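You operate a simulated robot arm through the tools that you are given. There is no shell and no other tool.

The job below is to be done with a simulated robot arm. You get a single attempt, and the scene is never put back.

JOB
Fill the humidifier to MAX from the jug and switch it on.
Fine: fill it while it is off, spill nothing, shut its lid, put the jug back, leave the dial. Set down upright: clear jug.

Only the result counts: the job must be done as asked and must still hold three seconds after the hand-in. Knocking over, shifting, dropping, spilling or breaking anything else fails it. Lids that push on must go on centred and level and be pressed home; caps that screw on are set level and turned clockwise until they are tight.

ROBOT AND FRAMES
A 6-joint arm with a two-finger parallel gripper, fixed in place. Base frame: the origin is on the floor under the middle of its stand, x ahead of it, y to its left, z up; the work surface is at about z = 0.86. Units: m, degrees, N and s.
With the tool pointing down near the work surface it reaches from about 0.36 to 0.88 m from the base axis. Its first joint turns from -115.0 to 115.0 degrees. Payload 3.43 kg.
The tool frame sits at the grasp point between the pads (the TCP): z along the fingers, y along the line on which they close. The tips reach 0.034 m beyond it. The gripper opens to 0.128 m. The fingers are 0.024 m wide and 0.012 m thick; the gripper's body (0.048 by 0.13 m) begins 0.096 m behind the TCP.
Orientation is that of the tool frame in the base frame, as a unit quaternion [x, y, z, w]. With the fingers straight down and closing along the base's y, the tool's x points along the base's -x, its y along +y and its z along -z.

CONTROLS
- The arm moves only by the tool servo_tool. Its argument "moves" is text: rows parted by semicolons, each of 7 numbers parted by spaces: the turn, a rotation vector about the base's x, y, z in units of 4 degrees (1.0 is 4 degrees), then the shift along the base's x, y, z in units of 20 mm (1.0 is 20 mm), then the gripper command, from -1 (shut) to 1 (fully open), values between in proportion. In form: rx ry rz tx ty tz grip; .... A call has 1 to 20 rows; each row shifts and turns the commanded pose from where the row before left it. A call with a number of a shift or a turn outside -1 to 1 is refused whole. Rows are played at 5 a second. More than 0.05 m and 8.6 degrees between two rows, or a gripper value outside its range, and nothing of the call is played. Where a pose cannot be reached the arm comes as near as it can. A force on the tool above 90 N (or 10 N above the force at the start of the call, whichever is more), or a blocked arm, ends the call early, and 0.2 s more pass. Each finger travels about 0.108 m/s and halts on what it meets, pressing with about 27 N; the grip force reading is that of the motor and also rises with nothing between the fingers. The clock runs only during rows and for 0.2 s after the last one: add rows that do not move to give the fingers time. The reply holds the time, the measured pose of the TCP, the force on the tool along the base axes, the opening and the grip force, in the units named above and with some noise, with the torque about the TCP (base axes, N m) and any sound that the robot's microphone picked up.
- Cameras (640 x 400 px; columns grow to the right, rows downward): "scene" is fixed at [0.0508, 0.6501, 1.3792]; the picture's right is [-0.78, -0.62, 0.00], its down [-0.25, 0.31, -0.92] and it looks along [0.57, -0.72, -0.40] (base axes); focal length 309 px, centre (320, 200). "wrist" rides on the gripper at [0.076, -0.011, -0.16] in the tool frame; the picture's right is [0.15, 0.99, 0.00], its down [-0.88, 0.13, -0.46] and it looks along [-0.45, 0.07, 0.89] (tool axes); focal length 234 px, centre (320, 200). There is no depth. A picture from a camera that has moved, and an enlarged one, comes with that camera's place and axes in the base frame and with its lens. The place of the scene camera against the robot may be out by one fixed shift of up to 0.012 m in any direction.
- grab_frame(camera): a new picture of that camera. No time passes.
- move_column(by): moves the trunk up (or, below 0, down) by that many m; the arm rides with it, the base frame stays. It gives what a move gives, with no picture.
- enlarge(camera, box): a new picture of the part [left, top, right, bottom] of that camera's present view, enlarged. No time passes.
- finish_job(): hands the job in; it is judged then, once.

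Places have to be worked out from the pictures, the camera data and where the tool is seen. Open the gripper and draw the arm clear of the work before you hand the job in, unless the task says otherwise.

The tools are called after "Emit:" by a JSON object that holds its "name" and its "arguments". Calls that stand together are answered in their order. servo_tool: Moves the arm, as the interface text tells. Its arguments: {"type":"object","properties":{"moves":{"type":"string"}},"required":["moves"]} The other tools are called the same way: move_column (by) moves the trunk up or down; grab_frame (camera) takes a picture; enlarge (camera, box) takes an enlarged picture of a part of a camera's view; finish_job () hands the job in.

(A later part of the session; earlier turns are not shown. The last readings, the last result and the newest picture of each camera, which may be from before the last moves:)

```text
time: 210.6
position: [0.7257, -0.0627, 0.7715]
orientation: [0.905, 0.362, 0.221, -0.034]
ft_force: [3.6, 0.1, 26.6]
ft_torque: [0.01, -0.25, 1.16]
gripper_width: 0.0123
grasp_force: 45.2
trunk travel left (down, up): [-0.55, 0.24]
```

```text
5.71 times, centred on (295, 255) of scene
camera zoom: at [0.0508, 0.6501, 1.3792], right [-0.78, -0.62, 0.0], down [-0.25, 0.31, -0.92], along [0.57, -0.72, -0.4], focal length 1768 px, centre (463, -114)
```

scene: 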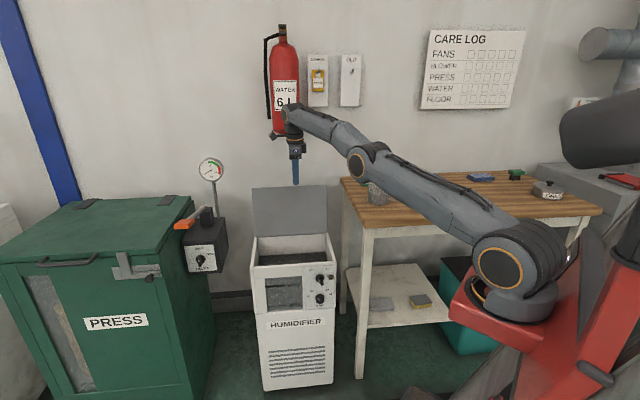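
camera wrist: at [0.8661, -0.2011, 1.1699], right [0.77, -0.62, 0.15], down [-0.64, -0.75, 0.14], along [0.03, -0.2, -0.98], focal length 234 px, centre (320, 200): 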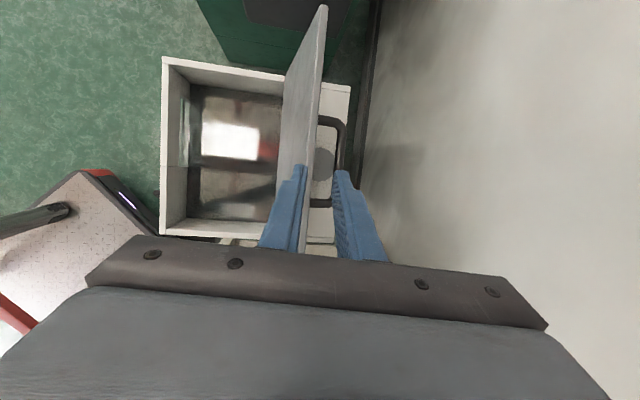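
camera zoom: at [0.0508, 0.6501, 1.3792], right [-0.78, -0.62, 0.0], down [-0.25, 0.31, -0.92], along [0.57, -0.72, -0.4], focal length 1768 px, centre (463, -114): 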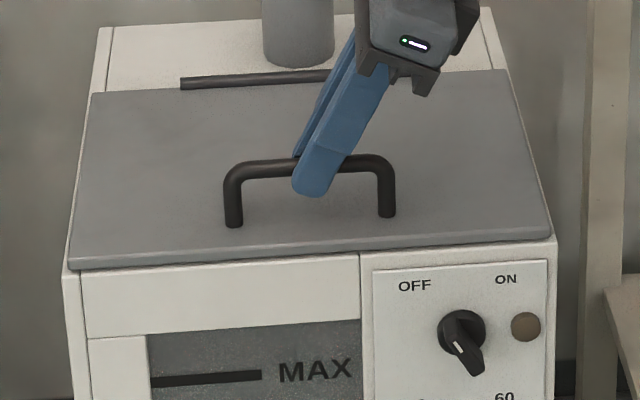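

The lid is seated (+27 N, no further motion). I relieve, open the fingers and withdraw along the finger axis.

Emit:
{"name": "servo_tool", "arguments": {"moves": "0 0 0 0 0 0.06 -1; 0 0 0 0 0 0 -0.3; 0 0 0 0 0 0 -0.3; 0 0 0 -0.35 -0.21 0.85 -0.3; 0 0 0 -0.35 -0.21 0.85 -0.3; 0 0 0 -0.35 -0.21 0.85 -0.3; 0 0 0 -0.35 -0.21 0.85 -0.3; 0 0 0 -0.35 -0.21 0.85 -0.3; 0 0 0 -0.35 -0.21 0.85 -0.3; 0 0 0 0 0 0 -0.3"}}

Emit:
{"name": "enlarge", "arguments": {"camera": "scene", "box": [240, 190, 345, 320]}}

Emit:
{"name": "grab_frame", "arguments": {"camera": "wrist"}}

```text
time: 212.8
position: [0.6821, -0.0873, 0.872]
orientation: [0.905, 0.362, 0.219, -0.036]
ft_force: [0.3, 0.1, 0.2]
ft_torque: [0.05, 0.01, -0.01]
gripper_width: 0.0448
grasp_force: 0.1
trunk travel left (down, up): [-0.55, 0.24]
```

```text
3.08 times, centred on (292, 255) of scene
camera zoom: at [0.0508, 0.6501, 1.3792], right [-0.78, -0.62, 0.0], down [-0.25, 0.31, -0.92], along [0.57, -0.72, -0.4], focal length 952 px, centre (405, 31)
```

zoom: 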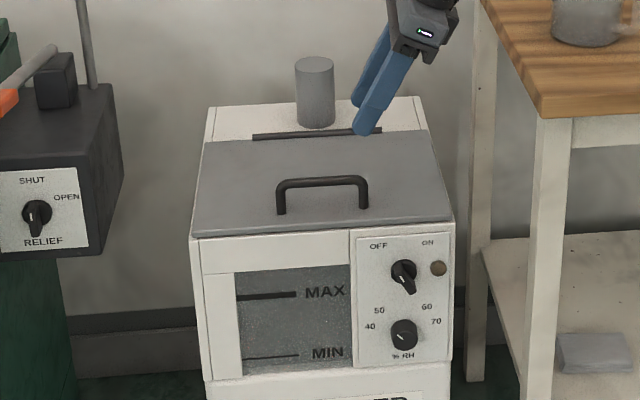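

```text
taken
camera wrist: at [0.6645, -0.0668, 1.0446], right [0.76, -0.63, 0.16], down [-0.65, -0.76, 0.05], along [0.09, -0.14, -0.99], focal length 234 px, centre (320, 200)
```

wrist: 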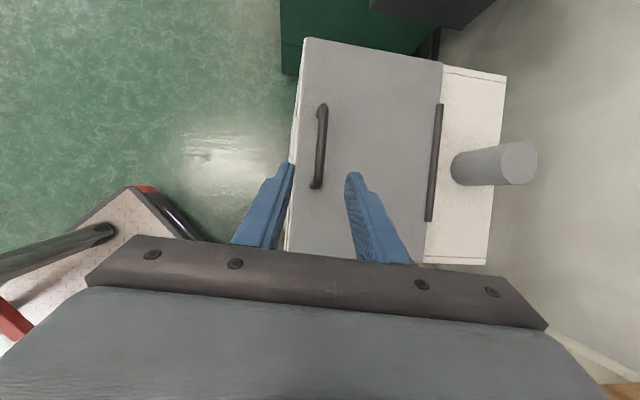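

Lid closed and level. Now I rise, straighten the tool, and head to the front for the level check and the power knob.

Emit:
{"name": "servo_tool", "arguments": {"moves": "0 0 0 -0.2 0.2 1 -0.3; 0 0 0 -0.2 0.2 1 -0.3; -0.467 0.795 0 0 0 1 0; -0.467 0.795 0 0 0 1 0.5; -0.467 0.795 0 0 0 1 1; -0.467 0.795 0 0 0 1 1; -0.467 0.795 0 0 0 1 1; -0.467 0.795 0 0 0 1 1; -0.467 0.795 0 0 0 1 1; 0 0 0 0 0 1 1; 0 0 0 0 0 0 1"}}

Emit:
{"name": "servo_tool", "arguments": {"moves": "0 0 1 0 0.4 0 1; 0 0 1 0 0.4 0 1; 0 0 1 0 0.4 0 1; 0 0 1 0 0.4 0 1; 0 0 1 0 0.4 0 1; 0 0 1 0 0.4 0 1; 0 0 1 0 0.4 0 1; 0 0 1 0 0.4 0 1; 0 0 1 0 0.4 0 1; 0 0 1 0 0.4 0 1; 0 0 1 0 0.4 0 1; 0 0 1 0 0.4 0 1; 0 0 1 0 0.4 0 1; 0 0 1 0 0.4 0 1; 0 0 1 0 0.4 0 1; 0 0 1 0 0 0 1; 0 0 1 0 0 0 1; 0 0 1 0 0 0 1; 0 0 1 0 0 0 1; 0 0 1 0 0 0 1"}}

```text
time: 215.2
position: [0.6748, -0.0816, 1.0723]
orientation: [0.929, 0.37, -0.002, -0.001]
ft_force: [-0.1, -0.2, -0.1]
ft_torque: [0.0, -0.01, 0.02]
gripper_width: 0.1281
grasp_force: 0.0
trunk travel left (down, up): [-0.55, 0.24]
```

```text
time: 219.4
position: [0.6747, 0.0396, 1.0704]
orientation: [0.473, 0.881, -0.002, 0.0]
ft_force: [-0.2, -0.4, -0.2]
ft_torque: [-0.01, 0.03, 0.02]
gripper_width: 0.1283
grasp_force: 0.1
trunk travel left (down, up): [-0.55, 0.24]
```

I finish the yaw to -45°, position in front of the window and lower the trunk again.

Emit:
{"name": "servo_tool", "arguments": {"moves": "0 0 0.95 -0.1 0.35 0 1; 0 0 0.95 -0.1 0.35 0 1; 0 0 0.95 0 0 0 1; 0 0 0 0 0 0 1"}}

Emit:
{"name": "move_column", "arguments": {"by": -0.28}}

Emit:
{"name": "servo_tool", "arguments": {"moves": "-0.707 -0.707 0 0 0 0 1; -0.707 -0.707 0 0 0 0 1; -0.707 -0.707 0 0 0 0 1; -0.707 -0.707 0 0 0 0 1; -0.707 -0.707 0 0 0 0 1; -0.707 -0.707 0 0 0 0 1; -0.707 -0.707 0 0 0 0 1; -0.707 -0.707 0 0 0 -0.7 1; -0.707 -0.707 0 0 0 -0.9 1; -0.707 -0.707 0 0 0 -0.9 1; -0.707 -0.707 0 0 0 -0.9 1; -0.707 -0.707 0 0 0 -0.9 1; -0.707 -0.707 0 0 0 -0.9 1; -0.707 -0.707 0 0 0 -0.9 1; -0.707 -0.707 0 0 0 -0.9 1; -0.53 -0.53 0 0 0 -0.9 1; 0 0 0 0 0 -0.9 1; 0 0 0 0 0 0 1"}}

Emit:
{"name": "grab_frame", "arguments": {"camera": "wrist"}}

```text
time: 220.4
position: [0.6698, 0.0544, 1.071]
orientation: [0.383, 0.924, -0.003, 0.0]
ft_force: [-0.4, 0.8, -0.6]
ft_torque: [0.02, 0.0, -0.02]
gripper_width: 0.1279
grasp_force: 0.1
trunk travel left (down, up): [-0.55, 0.24]
```

```text
time: 223.2
position: [0.6709, 0.0522, 0.7896]
orientation: [0.384, 0.923, -0.003, 0.0]
ft_force: [-0.6, -0.3, -0.1]
ft_torque: [0.02, -0.01, -0.01]
gripper_width: 0.128
grasp_force: 0.1
trunk travel left (down, up): [-0.27, 0.52]
```

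```text
time: 227.0
position: [0.6716, 0.0525, 0.6149]
orientation: [0.328, 0.786, -0.202, 0.483]
ft_force: [0.2, 0.3, -0.2]
ft_torque: [-0.01, 0.02, 0.0]
gripper_width: 0.1276
grasp_force: 0.0
trunk travel left (down, up): [-0.27, 0.52]
```

```text
taken
camera wrist: at [0.5391, 0.1696, 0.6173], right [0.66, 0.74, -0.13], down [0.09, 0.1, 0.99], along [0.75, -0.66, 0.0], focal length 234 px, centre (320, 200)
```

wrist: 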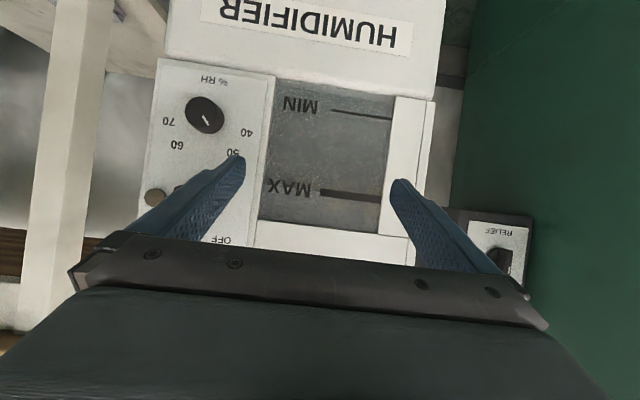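

Camera is nearly at level height. I enlarge the window to read the level against the MAX bar.

Emit:
{"name": "enlarge", "arguments": {"camera": "wrist", "box": [250, 130, 410, 240]}}

Emit:
{"name": "enlarge", "arguments": {"camera": "wrist", "box": [320, 160, 400, 230]}}

```text
3.64 times, centred on (330, 185) of wrist
camera zoom: at [0.5391, 0.1696, 0.6173], right [0.66, 0.74, -0.13], down [0.09, 0.1, 0.99], along [0.75, -0.66, 0.0], focal length 852 px, centre (284, 254)
```

zoom: 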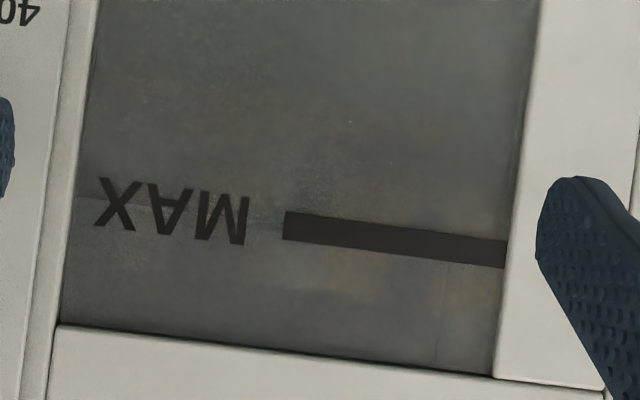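

```text
5.71 times, centred on (360, 195) of wrist
camera zoom: at [0.5391, 0.1696, 0.6173], right [0.66, 0.74, -0.13], down [0.09, 0.1, 0.99], along [0.75, -0.66, 0.0], focal length 1338 px, centre (91, 229)
```

zoom: 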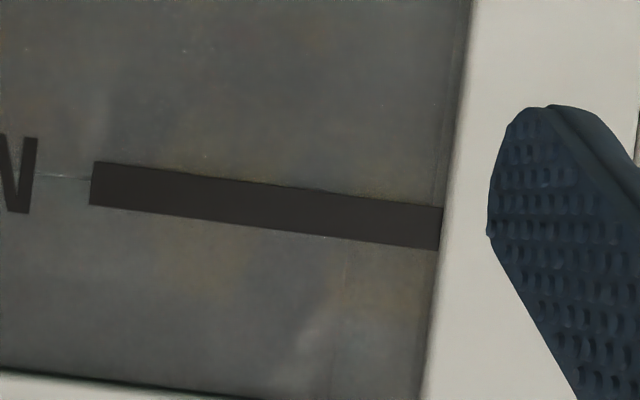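

The faint waterline meets the bar at its centre — the tank is at MAX. Now the power knob: I shift right along the front so it lies between the fingers, staying clear of the panel.

Emit:
{"name": "servo_tool", "arguments": {"moves": "0 0 0 -0.743 -0.743 0.2 1; 0 0 0 -0.743 -0.743 0.2 1; 0 0 0 -0.743 -0.743 0.2 1; 0 0 0 -0.743 -0.743 0.2 1; 0 0 0 -0.743 -0.743 0.2 1; 0 0 0 -0.743 -0.743 0.2 1; 0 0 0 0 0 0 1; 0 0 0 0 0 0 1"}}

Emit:
{"name": "grab_frame", "arguments": {"camera": "wrist"}}

Emit:
{"name": "grab_frame", "arguments": {"camera": "scene"}}

```text
time: 228.8
position: [0.5926, -0.0312, 0.6376]
orientation: [0.328, 0.786, -0.203, 0.482]
ft_force: [0.5, -0.6, -0.2]
ft_torque: [0.01, 0.03, 0.02]
gripper_width: 0.128
grasp_force: 0.1
out of reach, approached as far as the arm can: row 6
trunk travel left (down, up): [-0.27, 0.52]
```

```text
taken
camera wrist: at [0.4611, 0.0862, 0.6411], right [0.66, 0.74, -0.13], down [0.09, 0.1, 0.99], along [0.75, -0.66, 0.0], focal length 234 px, centre (320, 200)
```

wrist: 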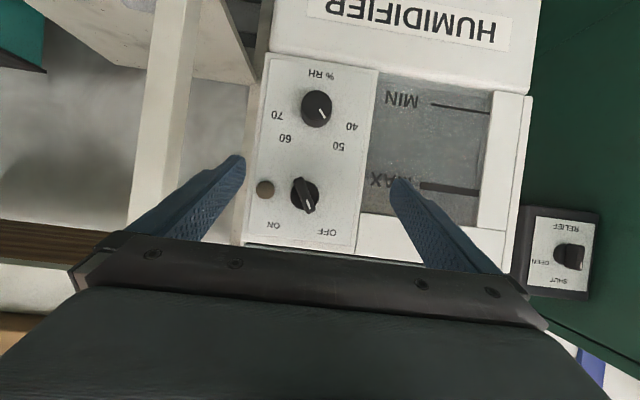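

```text
taken
```

scene: 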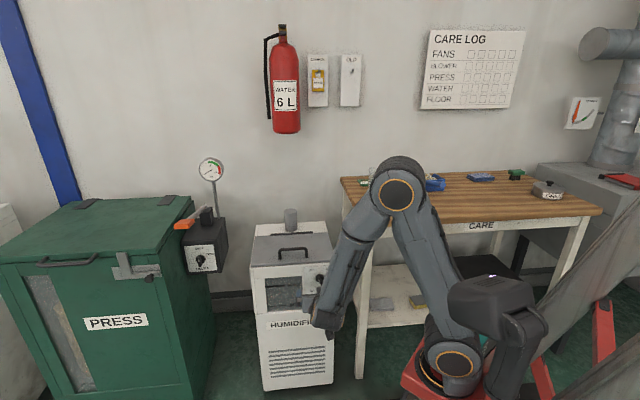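

Inner reach limit at this trunk height; a higher trunk will help. First I zoom on the knob to read its geometry.

Emit:
{"name": "enlarge", "arguments": {"camera": "wrist", "box": [250, 140, 370, 250]}}

Emit:
{"name": "enlarge", "arguments": {"camera": "wrist", "box": [280, 165, 330, 225]}}

```text
3.64 times, centred on (310, 195) of wrist
camera zoom: at [0.4611, 0.0862, 0.6411], right [0.66, 0.74, -0.13], down [0.09, 0.1, 0.99], along [0.75, -0.66, 0.0], focal length 852 px, centre (356, 218)
```

zoom: 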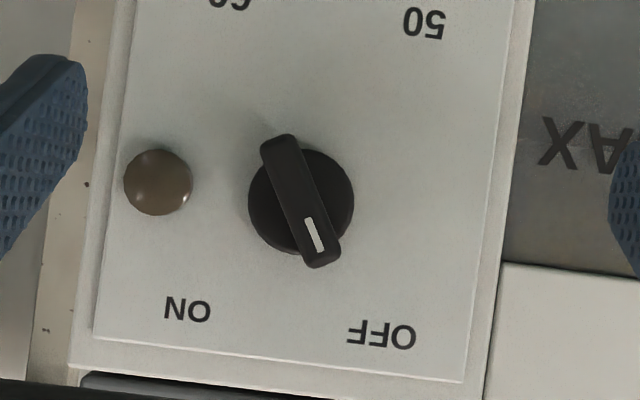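

```text
6.67 times, centred on (305, 195) of wrist
camera zoom: at [0.4611, 0.0862, 0.6411], right [0.66, 0.74, -0.13], down [0.09, 0.1, 0.99], along [0.75, -0.66, 0.0], focal length 1561 px, centre (420, 233)
```

zoom: 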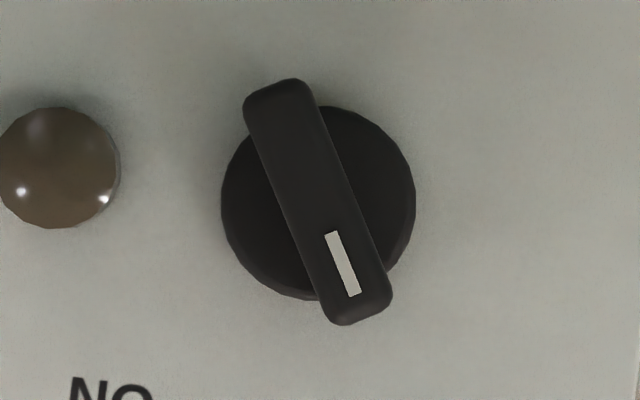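

The knob is a 38 × 11 mm bar on a 32 mm disc at u≈0.385, z≈0.638, pointer ~29° left of vertical (OFF); labels are symmetric so ON is ~29–39° right. I raise the trunk for better wrist reach, then come down with the tool horizontal.

Emit:
{"name": "move_column", "arguments": {"by": 0.26}}

Emit:
{"name": "servo_tool", "arguments": {"moves": "-0.3 -0.3 0 -0.2 0.2 -0.6 1; -0.6 -0.6 0 -0.2 0.2 -0.9 1; -0.6 -0.6 0 -0.2 0.2 -0.9 1; -0.6 -0.6 0 0 0 -0.9 1; -0.6 -0.6 0 0 0 -0.9 1; -0.6 -0.6 0 0 0 -0.9 1; -0.6 -0.6 0 0 0 -0.9 1; -0.6 -0.6 0 0 0 -0.9 1; -0.45 -0.45 0 0 0 -0.9 1; 0 0 0 0 0 0 1"}}

Emit:
{"name": "grab_frame", "arguments": {"camera": "wrist"}}

Emit:
{"name": "grab_frame", "arguments": {"camera": "scene"}}

```text
time: 231.5
position: [0.5924, -0.0321, 0.8971]
orientation: [0.328, 0.786, -0.202, 0.483]
ft_force: [-0.4, -0.4, 0.3]
ft_torque: [0.04, -0.03, 0.02]
gripper_width: 0.1283
grasp_force: 0.1
trunk travel left (down, up): [-0.53, 0.26]
```

```text
time: 233.7
position: [0.6652, 0.0245, 0.8148]
orientation: [0.269, 0.646, -0.279, 0.658]
ft_force: [-0.3, 0.0, 0.6]
ft_torque: [0.01, 0.02, 0.03]
gripper_width: 0.1277
grasp_force: 0.0
out of reach, approached as far as the arm can: row 4, 5, 6, 7, 8, 9
trunk travel left (down, up): [-0.53, 0.26]
```

```text
taken
camera wrist: at [0.5454, 0.1303, 0.735], right [0.71, 0.69, -0.15], down [-0.23, 0.43, 0.87], along [0.67, -0.58, 0.47], focal length 234 px, centre (320, 200)
```

wrist: 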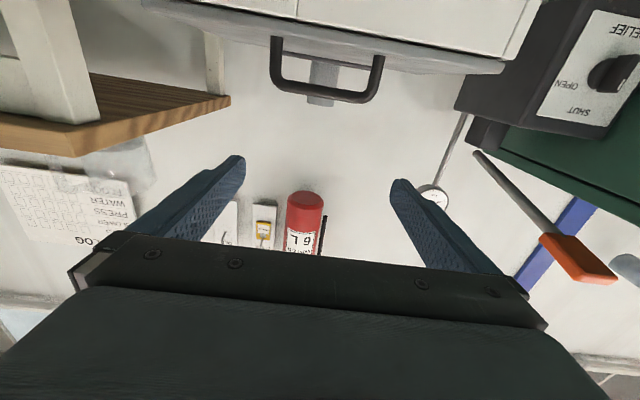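

```text
taken
```

scene: 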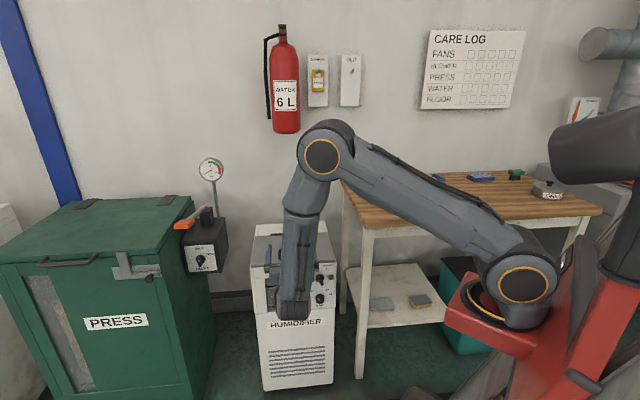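

The inner reach limit bit while still high. I hold a moment to see where the commanded pose is, before descending further out and then coming in.

Emit:
{"name": "servo_tool", "arguments": {"moves": "0 0 0 0 0 0 1; 0 0 0 0 0 0 1; 0 0 0 0 0 0 1"}}

```text
time: 234.5
position: [0.6649, 0.026, 0.8163]
orientation: [0.269, 0.647, -0.278, 0.657]
ft_force: [-0.4, 1.0, -0.5]
ft_torque: [0.02, 0.01, -0.04]
gripper_width: 0.128
grasp_force: 0.1
trunk travel left (down, up): [-0.53, 0.26]
```

Commanded pose is reset to the actual one. I lower straight down here (tool horizontal), then will move sideways to the knob.

Emit:
{"name": "servo_tool", "arguments": {"moves": "0 0 0 -0.1 0.1 -0.9 1; 0 0 0 -0.1 0.1 -0.97 1; 0 0 0 0 0 -0.97 1; 0 0 0 0 0 -0.97 1; 0 0 0 0 0 -0.97 1; 0 0 0 0 0 -0.97 1; 0 0 0 0 0 -0.97 1; 0 0 0 0 0 -0.97 1; 0 0 0 0 0 -0.97 1; 0 0 0 0 0 0 1"}}

Emit:
{"name": "grab_frame", "arguments": {"camera": "wrist"}}

```text
time: 236.7
position: [0.7079, 0.0537, 0.6613]
orientation: [0.269, 0.646, -0.278, 0.658]
ft_force: [-1.1, -0.2, 0.9]
ft_torque: [0.03, 0.0, -0.02]
gripper_width: 0.1281
grasp_force: 0.1
out of reach, approached as far as the arm can: row 1, 2, 3, 4, 5, 6, 7, 8, 9
trunk travel left (down, up): [-0.53, 0.26]
```

```text
taken
camera wrist: at [0.5881, 0.1583, 0.5805], right [0.71, 0.69, -0.15], down [-0.24, 0.43, 0.87], along [0.67, -0.58, 0.47], focal length 234 px, centre (320, 200)
```

wrist: 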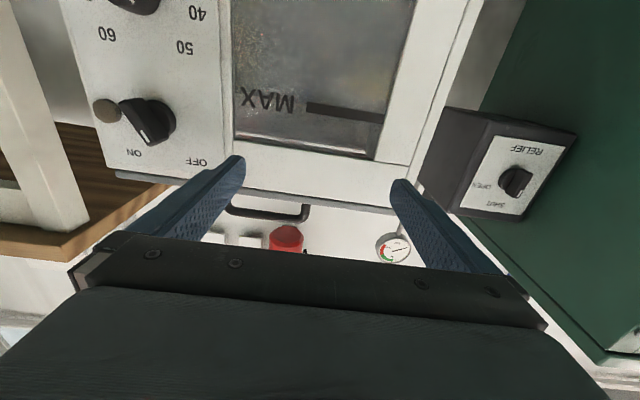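

The wrist bend is the limit with the trunk this high; a low trunk makes this pose natural. I back off and raise/untilt first.

Emit:
{"name": "servo_tool", "arguments": {"moves": "0.5 0.5 0 -0.3 0.3 0.6 1; 0.707 0.707 0 -0.3 0.3 1 1; 0.707 0.707 0 -0.3 0.3 1 1; 0.707 0.707 0 -0.3 0 1 1; 0.707 0.707 0 -0.3 0 1 1; 0.707 0.707 0 -0.3 -0.2 1 1; 0.707 0.707 0 -0.3 -0.2 1 1; 0 0 0 -0.3 -0.2 1 1; 0 0 0 0 0 1 1; 0 0 0 0 0 1 1; 0 0 0 0 0 1 1; 0 0 0 0 0 1 1; 0 0 0 0 0 0 1"}}

```text
time: 239.5
position: [0.6592, 0.0585, 0.8948]
orientation: [0.326, 0.781, -0.206, 0.491]
ft_force: [0.6, 0.3, 0.8]
ft_torque: [-0.04, 0.01, 0.0]
gripper_width: 0.1279
grasp_force: 0.1
trunk travel left (down, up): [-0.53, 0.26]
```

I lower the trunk in two stages with the arm rising in between.

Emit:
{"name": "move_column", "arguments": {"by": -0.28}}

Emit:
{"name": "servo_tool", "arguments": {"moves": "0 0 0 0 0 0.8 1; 0 0 0 0 0 0.8 1; 0 0 0 0 0 0.8 1; 0 0 0 0 0 0.8 1; 0 0 0 0 0 0.8 1; 0 0 0 0 0 0.8 1; 0 0 0 0 0 0.8 1; 0 0 0 0 0 0.8 1; 0 0 0 0 0 0.8 1; 0 0 0 0 0 0 1"}}

Emit:
{"name": "move_column", "arguments": {"by": -0.24}}

Emit:
{"name": "grab_frame", "arguments": {"camera": "scene"}}

```text
time: 242.3
position: [0.6586, 0.0597, 0.6143]
orientation: [0.326, 0.781, -0.206, 0.492]
ft_force: [0.1, 0.1, 0.5]
ft_torque: [-0.03, 0.0, 0.03]
gripper_width: 0.128
grasp_force: 0.0
trunk travel left (down, up): [-0.25, 0.54]
```

```text
time: 244.5
position: [0.6592, 0.0609, 0.7609]
orientation: [0.325, 0.781, -0.205, 0.493]
ft_force: [0.3, 0.1, 1.1]
ft_torque: [-0.01, 0.0, 0.02]
gripper_width: 0.1281
grasp_force: 0.0
trunk travel left (down, up): [-0.25, 0.54]
```

```text
time: 247.0
position: [0.6591, 0.0607, 0.518]
orientation: [0.325, 0.781, -0.205, 0.492]
ft_force: [-0.4, -0.6, -0.3]
ft_torque: [0.0, 0.0, -0.03]
gripper_width: 0.1282
grasp_force: 0.1
trunk travel left (down, up): [-0.01, 0.78]
```

```text
taken
```

scene: 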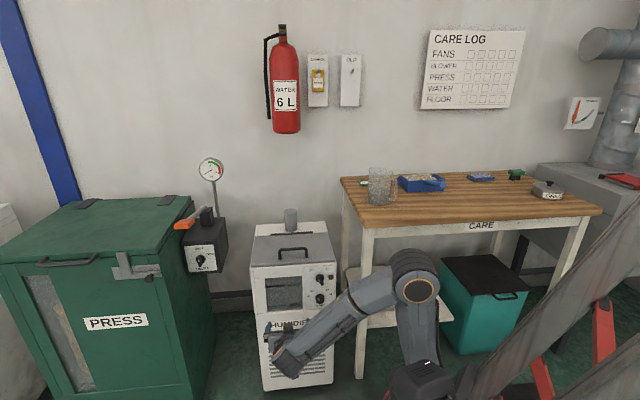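

Trunk is low; now I tilt to horizontal and rise to the knob's height, still left of it.

Emit:
{"name": "servo_tool", "arguments": {"moves": "-0.707 -0.707 0 0 0 0.86 1; -0.707 -0.707 0 0 0 0.86 1; -0.707 -0.707 0 0 0 0.86 1; -0.707 -0.707 0 0 0 0.86 1; -0.707 -0.707 0 0 0 0.86 1; -0.707 -0.707 0 0 0 0.86 1; -0.707 -0.707 0 0 0 0.86 1; 0 0 0 0 0 0 1; 0 0 0 0 0 0 1"}}

Emit:
{"name": "servo_tool", "arguments": {"moves": "0 0 0 -0.7 -0.7 0 1; 0 0 0 -0.7 -0.7 0 1; 0 0 0 -0.7 -0.7 0 1; 0 0 0 -0.7 -0.7 0 1; 0 0 0 0 0 0 1"}}

Emit:
{"name": "grab_frame", "arguments": {"camera": "wrist"}}

```text
time: 249.0
position: [0.6586, 0.06, 0.6387]
orientation: [0.267, 0.639, -0.277, 0.666]
ft_force: [-0.4, 0.5, 1.5]
ft_torque: [0.0, 0.02, 0.05]
gripper_width: 0.128
grasp_force: 0.0
trunk travel left (down, up): [-0.01, 0.78]
```

```text
time: 250.2
position: [0.6102, 0.0111, 0.6417]
orientation: [0.269, 0.639, -0.278, 0.665]
ft_force: [-0.1, -0.5, -0.3]
ft_torque: [0.01, -0.03, 0.01]
gripper_width: 0.1279
grasp_force: 0.0
out of reach, approached as far as the arm can: row 4
trunk travel left (down, up): [-0.01, 0.78]
```

```text
taken
camera wrist: at [0.4924, 0.1151, 0.5582], right [0.71, 0.69, -0.14], down [-0.25, 0.44, 0.86], along [0.66, -0.58, 0.49], focal length 234 px, centre (320, 200)
```

wrist: 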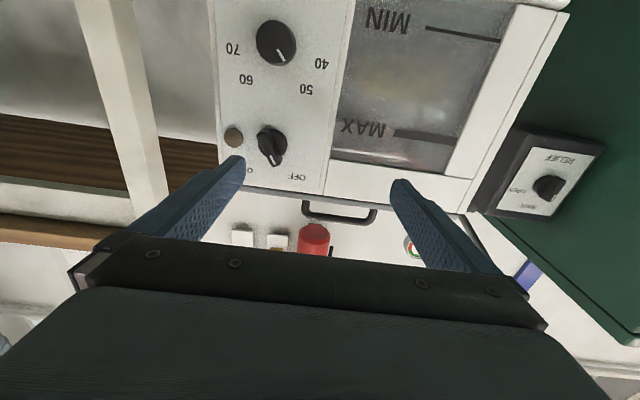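

Still short with straight-on approach. Approaching ~15° obliquely (tool pointing -60°) moves the wrist outward. I yaw the tool and move to a pre-approach point in front of the knob.

Emit:
{"name": "servo_tool", "arguments": {"moves": "0 0 -0.94 -0.05 -0.2 0 1; 0 0 -0.94 -0.1 -0.4 0 1; 0 0 -0.94 -0.2 -0.7 0 1; 0 0 -0.94 -0.2 -0.7 0 0.5; 0 0 0 0 0 0 0; 0 0 0 0 0 0 -0.4; 0 0 0 0 0 0 -0.4"}}

Emit:
{"name": "grab_frame", "arguments": {"camera": "wrist"}}

```text
time: 251.8
position: [0.5978, -0.0298, 0.6428]
orientation: [0.348, 0.599, -0.361, 0.624]
ft_force: [0.3, -0.2, -0.2]
ft_torque: [0.02, -0.03, -0.01]
gripper_width: 0.0385
grasp_force: 0.0
trunk travel left (down, up): [-0.01, 0.78]
```

```text
taken
camera wrist: at [0.5105, 0.1005, 0.5595], right [0.86, 0.48, -0.14], down [-0.13, 0.49, 0.86], along [0.49, -0.72, 0.49], focal length 234 px, centre (320, 200)
```

wrist: 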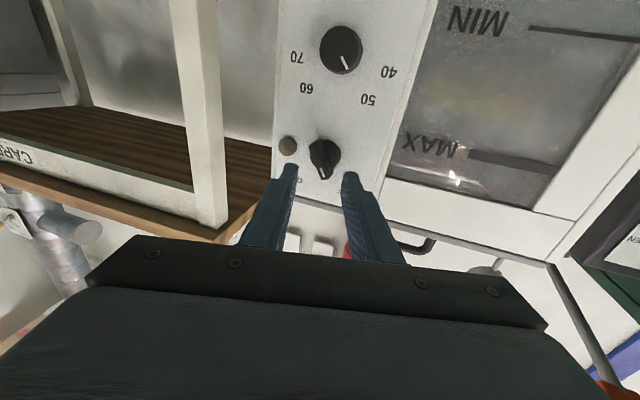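

The pose is reachable. I enlarge to measure the knob relative to the tool axis.

Emit:
{"name": "enlarge", "arguments": {"camera": "wrist", "box": [260, 100, 390, 210]}}

```text
3.64 times, centred on (325, 155) of wrist
camera zoom: at [0.5105, 0.1005, 0.5595], right [0.86, 0.48, -0.14], down [-0.13, 0.49, 0.86], along [0.49, -0.72, 0.49], focal length 852 px, centre (302, 364)
```

zoom: 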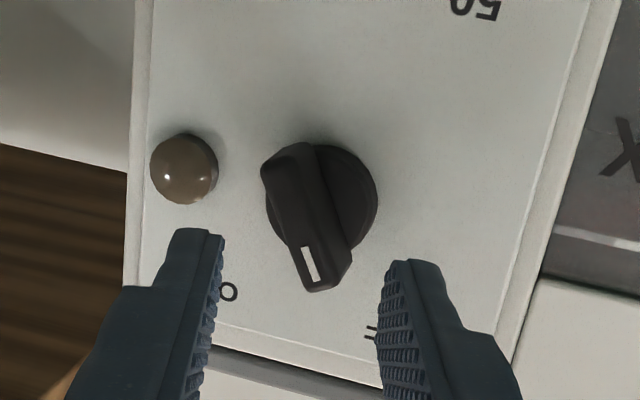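

The knob is right on the tool axis laterally, ~8 mm low. I level the tool, lower it 5 mm and roll it -29° so the fingers close across the knob's bar.

Emit:
{"name": "servo_tool", "arguments": {"moves": "0.25 0.143 0 0 0 -0.12 -0.4; 0.25 0.143 0 0 0 -0.12 -0.4; -0.453 0.785 0 0 0 0 -0.4; -0.453 0.785 0 0 0 0 -0.4; -0.453 0.785 0 0 0 0 -0.4; -0.453 0.785 0 0 0 0 -0.4; -0.453 0.785 0 0 0 0 -0.4; -0.453 0.785 0 0 0 0 -0.4; -0.453 0.785 0 0 0 0 -0.4; -0.453 0.785 0 0 0 0 -0.4; 0 0 0 0 0 0 -0.4; 0 0 0 0 0 0 -0.4"}}

Emit:
{"name": "enlarge", "arguments": {"camera": "wrist", "box": [240, 80, 400, 230]}}

Emit:
{"name": "grab_frame", "arguments": {"camera": "wrist"}}

```text
time: 254.4
position: [0.5968, -0.0285, 0.6379]
orientation: [0.19, 0.68, -0.498, 0.504]
ft_force: [0.3, -0.2, -0.6]
ft_torque: [-0.02, 0.03, -0.01]
gripper_width: 0.0383
grasp_force: 0.0
trunk travel left (down, up): [-0.01, 0.78]
```

```text
2.67 times, centred on (320, 155) of wrist
camera zoom: at [0.4784, 0.0858, 0.5749], right [0.69, 0.39, -0.61], down [0.24, 0.67, 0.71], along [0.68, -0.63, 0.37], focal length 624 px, centre (320, 320)
```

zoom: 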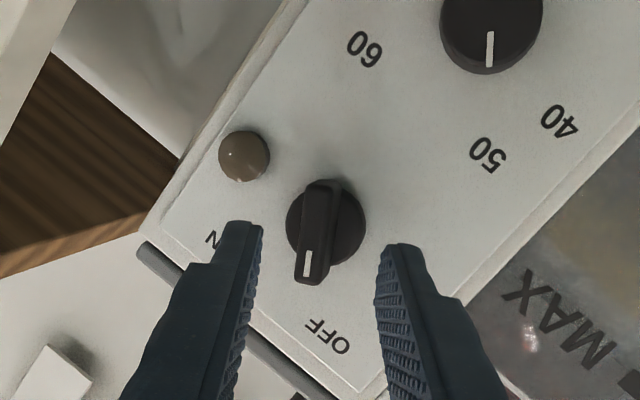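

```text
taken
camera wrist: at [0.4784, 0.0858, 0.5749], right [0.69, 0.39, -0.61], down [0.24, 0.67, 0.71], along [0.68, -0.63, 0.37], focal length 234 px, centre (320, 200)
```

wrist: 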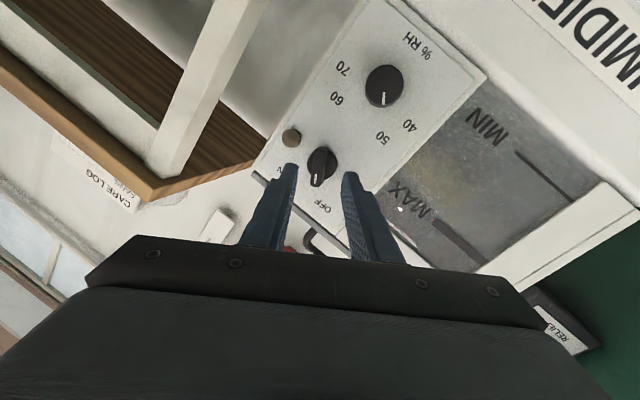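

Perfectly centred on the knob's bar (sub-mm by my calculation). I advance along the tool axis toward the knob.

Emit:
{"name": "servo_tool", "arguments": {"moves": "0 0 0 0.372 -0.652 0 -0.4; 0 0 0 0.372 -0.652 0 -0.4; 0 0 0 0 0 0 -0.4; 0 0 0 0 0 0 -0.4"}}

Emit:
{"name": "enlarge", "arguments": {"camera": "wrist", "box": [240, 80, 400, 230]}}

```text
time: 255.4
position: [0.6132, -0.0554, 0.6377]
orientation: [0.191, 0.68, -0.497, 0.505]
ft_force: [-1.1, 0.4, -0.3]
ft_torque: [-0.02, -0.02, -0.02]
gripper_width: 0.0384
grasp_force: 0.1
trunk travel left (down, up): [-0.01, 0.78]
```

```text
2.67 times, centred on (320, 155) of wrist
camera zoom: at [0.4927, 0.0596, 0.575], right [0.69, 0.39, -0.61], down [0.24, 0.67, 0.71], along [0.68, -0.63, 0.37], focal length 624 px, centre (320, 320)
```

zoom: 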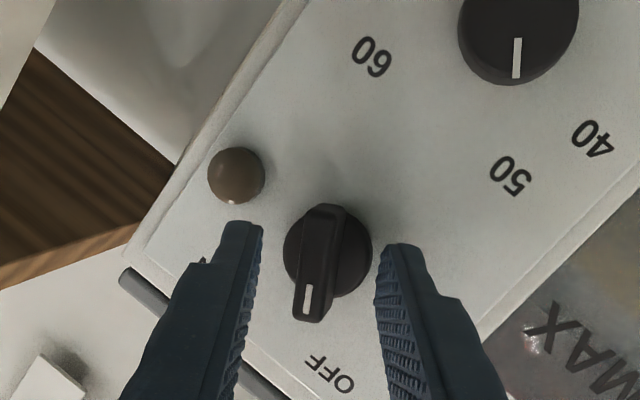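

Tips are level with the knob's outer face. I advance ~9 mm more so the pads overlap the bar, checking for contact.

Emit:
{"name": "servo_tool", "arguments": {"moves": "0 0 0 0.12 -0.21 0 -0.4; 0 0 0 0.12 -0.21 0 -0.4; 0 0 0 0 0 0 -0.4"}}

Emit:
{"name": "enlarge", "arguments": {"camera": "wrist", "box": [240, 80, 400, 230]}}

```text
time: 256.2
position: [0.6172, -0.0632, 0.638]
orientation: [0.19, 0.68, -0.498, 0.504]
ft_force: [-0.3, -0.4, -0.4]
ft_torque: [-0.02, 0.02, -0.01]
gripper_width: 0.0384
grasp_force: 0.0
trunk travel left (down, up): [-0.01, 0.78]
```

```text
2.67 times, centred on (320, 155) of wrist
camera zoom: at [0.4984, 0.0513, 0.5749], right [0.69, 0.39, -0.61], down [0.24, 0.67, 0.71], along [0.68, -0.63, 0.37], focal length 624 px, centre (320, 320)
```

zoom: 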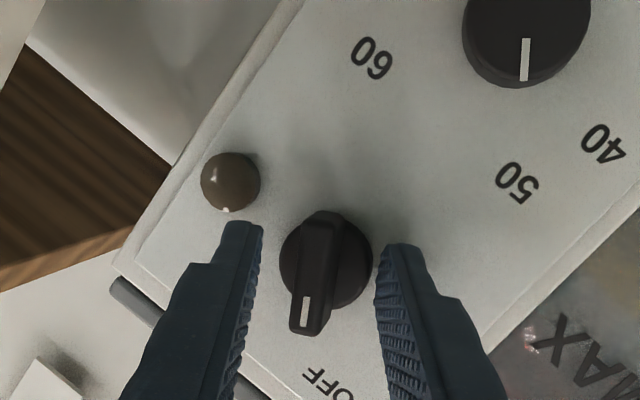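

No contact yet and the bar is between the pads. I close on it.

Emit:
{"name": "servo_tool", "arguments": {"moves": "0 0 0 0 0 0 -0.6; 0 0 0 0 0 0 -0.75; 0 0 0 0 0 0 -1; 0 0 0 0 0 0 -1; 0 0 0 0 0 0 -1"}}

Emit:
{"name": "enlarge", "arguments": {"camera": "wrist", "box": [240, 80, 400, 230]}}

```text
time: 257.4
position: [0.6208, -0.063, 0.6367]
orientation: [0.187, 0.682, -0.494, 0.505]
ft_force: [44.2, 33.2, -19.0]
ft_torque: [0.31, 0.38, 2.23]
gripper_width: 0.0254
grasp_force: 44.8
trunk travel left (down, up): [-0.01, 0.78]
```

```text
2.67 times, centred on (320, 155) of wrist
camera zoom: at [0.5, 0.0525, 0.5738], right [0.69, 0.4, -0.61], down [0.24, 0.67, 0.71], along [0.69, -0.63, 0.36], focal length 624 px, centre (320, 320)
```

zoom: 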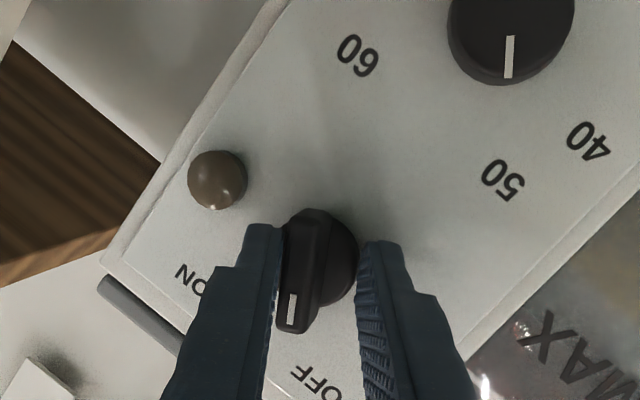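

The +y finger is 4–5 mm deeper because of the oblique angle and is pressing on the knob's disc. I open, back off, and reduce the obliqueness to ~8°.

Emit:
{"name": "servo_tool", "arguments": {"moves": "0 0 0 0 0 0 -0.4; 0 0 0 0 0 0 -0.4; 0 0 0 -0.25 0.43 0 -0.4; 0 0 0 -0.25 0.43 0 -0.4; 0 0 0 0 0 0 -0.4"}}

Emit:
{"name": "servo_tool", "arguments": {"moves": "0 0 0.6 0 0 0 -0.4; 0 0 0.6 0 0 0 -0.4; 0 0 0.6 0 0 0 -0.4; 0 0 0 0 0 0 -0.4"}}

Emit:
{"name": "enlarge", "arguments": {"camera": "wrist", "box": [240, 80, 400, 230]}}

```text
time: 258.6
position: [0.6074, -0.0474, 0.6381]
orientation: [0.191, 0.68, -0.497, 0.505]
ft_force: [0.5, -0.2, -0.1]
ft_torque: [-0.01, 0.03, 0.0]
gripper_width: 0.0386
grasp_force: 0.0
trunk travel left (down, up): [-0.01, 0.78]
```

```text
time: 259.6
position: [0.6081, -0.0465, 0.6384]
orientation: [0.149, 0.69, -0.465, 0.534]
ft_force: [-0.3, 0.8, -0.5]
ft_torque: [0.0, 0.04, -0.02]
gripper_width: 0.0382
grasp_force: 0.0
trunk travel left (down, up): [-0.01, 0.78]
```

```text
2.67 times, centred on (320, 155) of wrist
camera zoom: at [0.4753, 0.053, 0.5751], right [0.64, 0.48, -0.61], down [0.16, 0.69, 0.71], along [0.75, -0.55, 0.36], focal length 624 px, centre (320, 320)
```

zoom: 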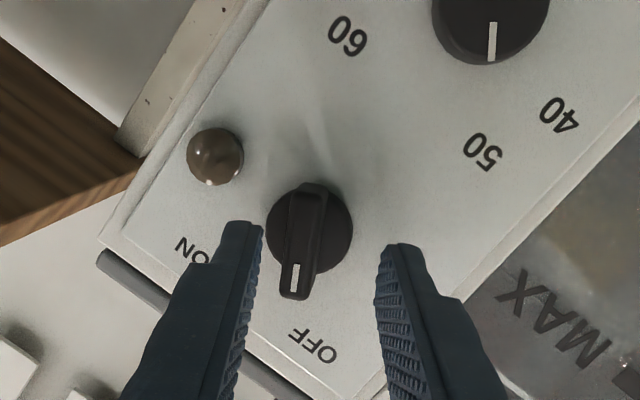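

Now 8° oblique and still reachable. I re-centre laterally (~7 mm) and advance until the tips are flush with the knob face.

Emit:
{"name": "servo_tool", "arguments": {"moves": "0 0 0 -0.14 -0.105 -0.04 -0.4; 0 0 0 -0.14 -0.105 -0.04 -0.4; 0 0 0 0.26 -0.35 0 -0.4; 0 0 0 0 0 0 -0.4; 0 0 0 0 0 0 -0.4"}}

Emit:
{"name": "enlarge", "arguments": {"camera": "wrist", "box": [240, 80, 400, 230]}}

```text
time: 260.8
position: [0.6125, -0.0534, 0.6373]
orientation: [0.147, 0.69, -0.464, 0.535]
ft_force: [-0.3, -0.8, -0.4]
ft_torque: [-0.01, -0.01, -0.01]
gripper_width: 0.0385
grasp_force: 0.1
out of reach, approached as far as the arm can: row 1, 2
trunk travel left (down, up): [-0.01, 0.78]
```

```text
2.67 times, centred on (320, 155) of wrist
camera zoom: at [0.48, 0.0461, 0.5747], right [0.64, 0.48, -0.61], down [0.16, 0.69, 0.71], along [0.76, -0.54, 0.37], focal length 624 px, centre (320, 320)
```

zoom: 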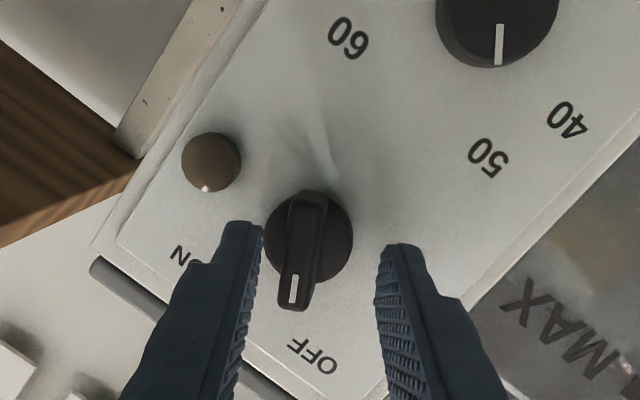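

The lateral correction was just inside the arm's inner limit. I yaw back 2.5° (about 10° oblique) and re-centre.

Emit:
{"name": "servo_tool", "arguments": {"moves": "0 0 -0.35 0 0 0 -0.45; 0 0 -0.35 0 0 0 -0.45; 0 0 0 -0.1 -0.09 -0.02 -0.45; 0 0 0 -0.1 -0.09 -0.02 -0.45; 0 0 0 0 0 0 -0.45; 0 0 0 0 0 0 -0.45"}}

Emit:
{"name": "enlarge", "arguments": {"camera": "wrist", "box": [240, 80, 400, 230]}}

```text
time: 262.2
position: [0.6088, -0.057, 0.6364]
orientation: [0.164, 0.687, -0.477, 0.524]
ft_force: [-0.5, -0.3, -0.6]
ft_torque: [0.03, 0.0, -0.02]
gripper_width: 0.0355
grasp_force: 0.0
trunk travel left (down, up): [-0.01, 0.78]
```

```text
2.67 times, centred on (320, 155) of wrist
camera zoom: at [0.4815, 0.0487, 0.574], right [0.66, 0.44, -0.61], down [0.19, 0.68, 0.71], along [0.73, -0.58, 0.37], focal length 624 px, centre (320, 320)
```

zoom: 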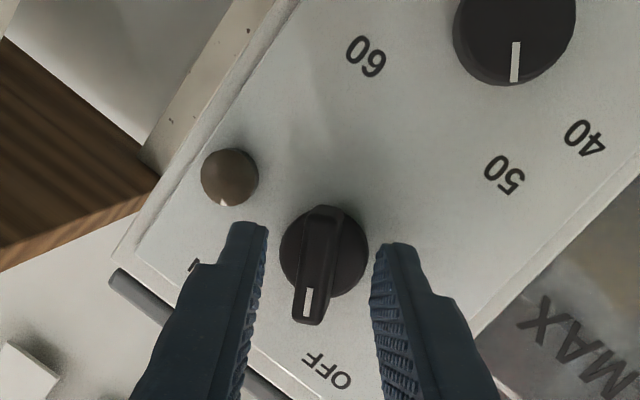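

Well centred now, tips flush with the knob's face. I advance 6.5 mm and close.

Emit:
{"name": "servo_tool", "arguments": {"moves": "0 0 0 0.185 -0.27 0 -0.45; 0 0 0 0 0 0 -0.45; 0 0 0 0 0 0 -0.7; 0 0 0 0 0 0 -0.85; 0 0 0 0 0 0 -1; 0 0 0 0 0 0 -1; 0 0 0 0 0 0 -1"}}

Emit:
{"name": "enlarge", "arguments": {"camera": "wrist", "box": [240, 80, 400, 230]}}

```text
time: 263.8
position: [0.6117, -0.0621, 0.6383]
orientation: [0.165, 0.686, -0.478, 0.523]
ft_force: [-8.8, -7.3, 3.8]
ft_torque: [0.03, -0.02, 0.37]
gripper_width: 0.013
grasp_force: 45.0
trunk travel left (down, up): [-0.01, 0.78]
```

```text
2.67 times, centred on (320, 155) of wrist
camera zoom: at [0.4847, 0.0434, 0.5744], right [0.66, 0.44, -0.61], down [0.19, 0.68, 0.71], along [0.73, -0.58, 0.37], focal length 624 px, centre (320, 320)
```

zoom: 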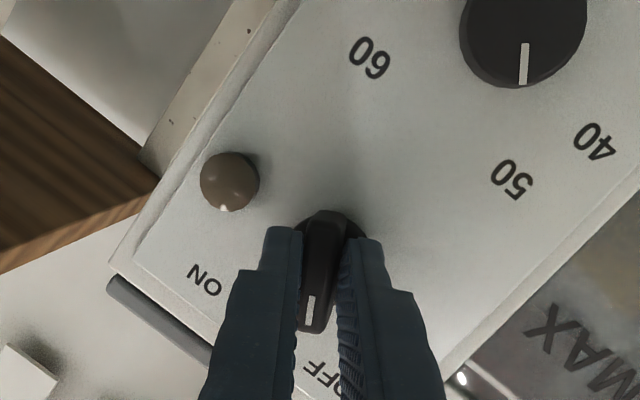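

Gripped cleanly (13 mm). I turn clockwise about the tool axis, first 20°, and check torque and picture.

Emit:
{"name": "servo_tool", "arguments": {"moves": "0.42 -0.62 0 0 0 0 -1; 0.565 -0.825 0 0 0 0 -1; 0.565 -0.825 0 0 0 0 -1; 0.565 -0.825 0 0 0 0 -1; 0.565 -0.825 0 0 0 0 -1; 0 0 0 0 0 0 -1"}}

Emit:
{"name": "enlarge", "arguments": {"camera": "wrist", "box": [240, 80, 400, 230]}}

```text
time: 265.2
position: [0.6139, -0.0624, 0.6375]
orientation: [0.276, 0.65, -0.383, 0.596]
ft_force: [5.7, -5.2, 12.3]
ft_torque: [0.3, 0.3, 0.58]
gripper_width: 0.0134
grasp_force: 44.8
trunk travel left (down, up): [-0.01, 0.78]
```

```text
2.67 times, centred on (320, 155) of wrist
camera zoom: at [0.5042, 0.0558, 0.5623], right [0.79, 0.53, -0.31], down [-0.03, 0.54, 0.84], along [0.62, -0.66, 0.44], focal length 624 px, centre (320, 320)
```

zoom: 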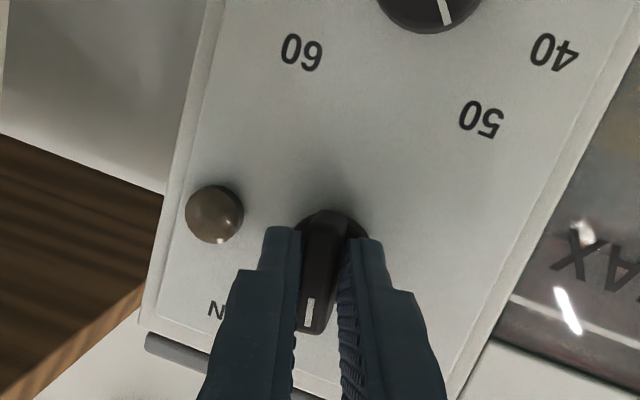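

The knob turns with the gripper. I continue another 20°.

Emit:
{"name": "servo_tool", "arguments": {"moves": "0.565 -0.825 0 0 0 0 -1; 0.565 -0.825 0 0 0 0 -1; 0.565 -0.825 0 0 0 0 -1; 0.565 -0.825 0 0 0 0 -1; 0.565 -0.825 0 0 0 0 -1; 0 0 0 0 0 0 -1"}}

Emit:
{"name": "enlarge", "arguments": {"camera": "wrist", "box": [240, 80, 400, 230]}}

```text
time: 266.6
position: [0.6142, -0.0617, 0.6376]
orientation: [0.385, 0.594, -0.274, 0.651]
ft_force: [5.4, 36.7, -15.7]
ft_torque: [0.42, 0.35, 1.3]
gripper_width: 0.0131
grasp_force: 44.5
trunk travel left (down, up): [-0.01, 0.78]
```

```text
2.67 times, centred on (320, 155) of wrist
camera zoom: at [0.5253, 0.0719, 0.5592], right [0.83, 0.56, 0.03], down [-0.28, 0.36, 0.89], along [0.49, -0.74, 0.45], focal length 624 px, centre (320, 320)
```

zoom: 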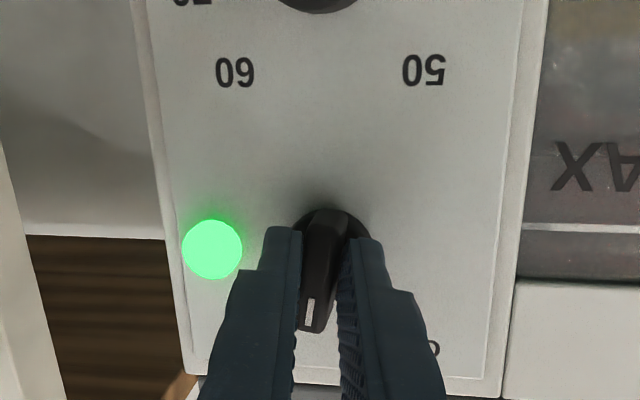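

The lamp lit green — it is on. I turn the remaining ~18° so the pointer sits fully at ON.

Emit:
{"name": "servo_tool", "arguments": {"moves": "0.565 -0.825 0 0 0 0 -1; 0.565 -0.825 0 0 0 0 -1; 0.565 -0.825 0 0 0 0 -1; 0.565 -0.825 0 0 0 0 -1; 0 0 0 0 0 0 -1"}}

Emit:
{"name": "enlarge", "arguments": {"camera": "wrist", "box": [240, 80, 400, 230]}}

```text
time: 267.8
position: [0.6157, -0.0623, 0.6374]
orientation: [0.462, 0.534, -0.179, 0.685]
ft_force: [20.4, 37.9, 10.2]
ft_torque: [0.29, 0.46, 2.16]
gripper_width: 0.013
grasp_force: 44.5
trunk travel left (down, up): [-0.01, 0.78]
```

```text
2.67 times, centred on (320, 155) of wrist
camera zoom: at [0.5436, 0.0832, 0.5634], right [0.79, 0.54, 0.31], down [-0.48, 0.22, 0.85], along [0.39, -0.81, 0.44], focal length 624 px, centre (320, 320)
```

zoom: 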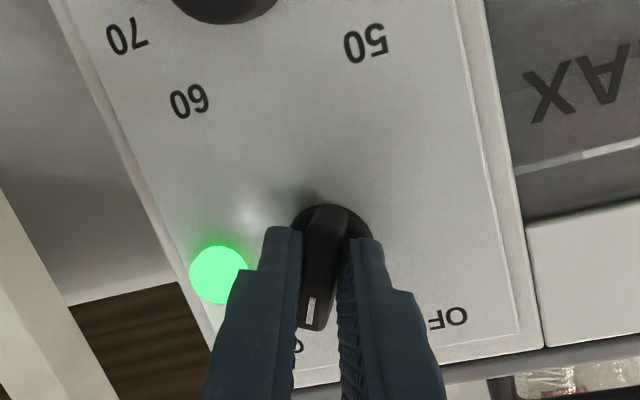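

Lamp still green, pointer near ON. One last 4° and then I release the knob.

Emit:
{"name": "servo_tool", "arguments": {"moves": "0.565 -0.825 0 0 0 0 -1; 0 0 0 0 0 0 -1"}}

Emit:
{"name": "servo_tool", "arguments": {"moves": "0 0 0 0 0 0 -0.6; 0 0 0 0 0 0 -0.5; 0 0 0 0 0 0 -0.5"}}

Emit:
{"name": "enlarge", "arguments": {"camera": "wrist", "box": [240, 80, 400, 230]}}

```text
time: 268.4
position: [0.6141, -0.0606, 0.6378]
orientation: [0.48, 0.517, -0.156, 0.691]
ft_force: [28.9, 26.7, 18.2]
ft_torque: [-0.19, 0.07, 1.98]
gripper_width: 0.013
grasp_force: 45.6
trunk travel left (down, up): [-0.01, 0.78]
```

```text
time: 269.2
position: [0.613, -0.0623, 0.6365]
orientation: [0.483, 0.517, -0.158, 0.689]
ft_force: [-0.9, -0.7, -0.2]
ft_torque: [0.0, -0.01, 0.04]
gripper_width: 0.0321
grasp_force: 0.0
trunk travel left (down, up): [-0.01, 0.78]
```

```text
2.67 times, centred on (320, 155) of wrist
camera zoom: at [0.5468, 0.0859, 0.5639], right [0.77, 0.52, 0.37], down [-0.53, 0.19, 0.83], along [0.36, -0.83, 0.42], focal length 624 px, centre (320, 320)
```

zoom: 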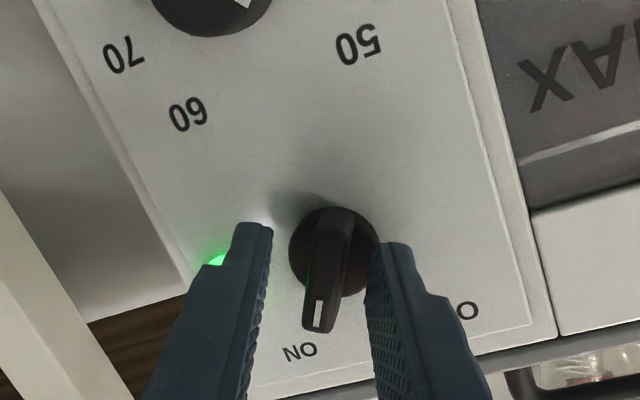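

The lamp stays green with the pointer at ON. I retract 12 mm straight off the knob, then away from the panel.

Emit:
{"name": "servo_tool", "arguments": {"moves": "0 0 0 -0.17 0.25 0 -0.5; 0 0 0 -0.17 0.25 0 -0.5; 0 0 0 0 0 0 -0.5"}}

Emit:
{"name": "enlarge", "arguments": {"camera": "wrist", "box": [240, 80, 400, 230]}}

```text
time: 270.0
position: [0.607, -0.0522, 0.6373]
orientation: [0.482, 0.518, -0.157, 0.689]
ft_force: [0.1, 0.0, 0.0]
ft_torque: [0.02, 0.02, 0.01]
gripper_width: 0.0321
grasp_force: 0.1
trunk travel left (down, up): [-0.01, 0.78]
```

```text
2.67 times, centred on (320, 155) of wrist
camera zoom: at [0.5402, 0.0953, 0.5645], right [0.77, 0.52, 0.37], down [-0.53, 0.19, 0.83], along [0.36, -0.83, 0.42], focal length 624 px, centre (320, 320)
```

zoom: 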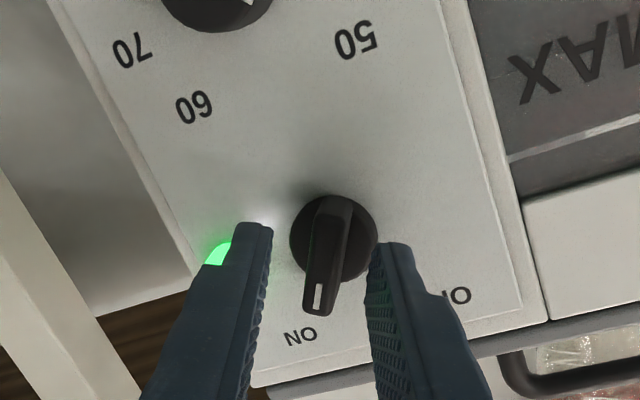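

Tips are clear of the knob. I move further away from the panel.

Emit:
{"name": "servo_tool", "arguments": {"moves": "0 0 0 0 0.6 0 -0.5; 0 0 0 0.2 1 0 -0.5; 0 0 0 0.2 1 0 -0.5; 0 0 0 0.2 1 0 -0.5; 0 0 0 0.2 1 0 -0.5; 0 0 0 0 0 0 -0.5"}}

Emit:
{"name": "grab_frame", "arguments": {"camera": "wrist"}}

Emit:
{"name": "grab_frame", "arguments": {"camera": "scene"}}

```text
time: 271.4
position: [0.6225, 0.0386, 0.637]
orientation: [0.483, 0.517, -0.158, 0.689]
ft_force: [0.3, -0.1, 0.0]
ft_torque: [0.03, 0.0, 0.01]
gripper_width: 0.0322
grasp_force: 0.0
trunk travel left (down, up): [-0.01, 0.78]
```

```text
taken
camera wrist: at [0.5565, 0.1863, 0.5647], right [0.77, 0.52, 0.37], down [-0.53, 0.19, 0.83], along [0.36, -0.83, 0.42], focal length 234 px, centre (320, 200)
```

wrist: 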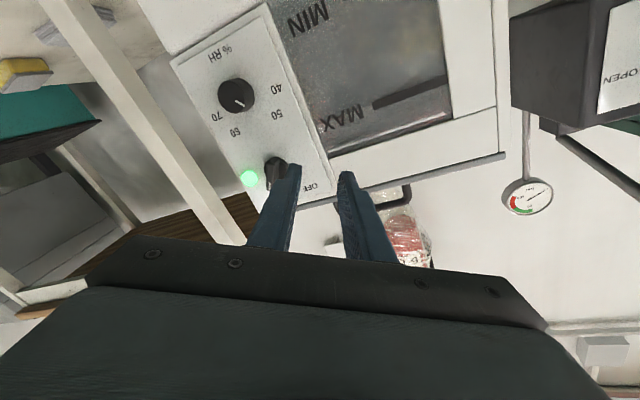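

```text
taken
```

scene: 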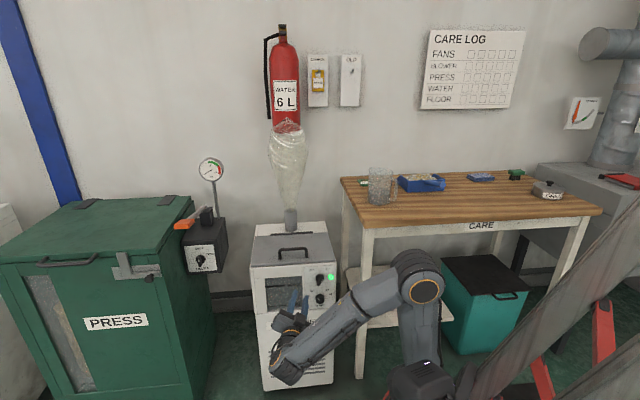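

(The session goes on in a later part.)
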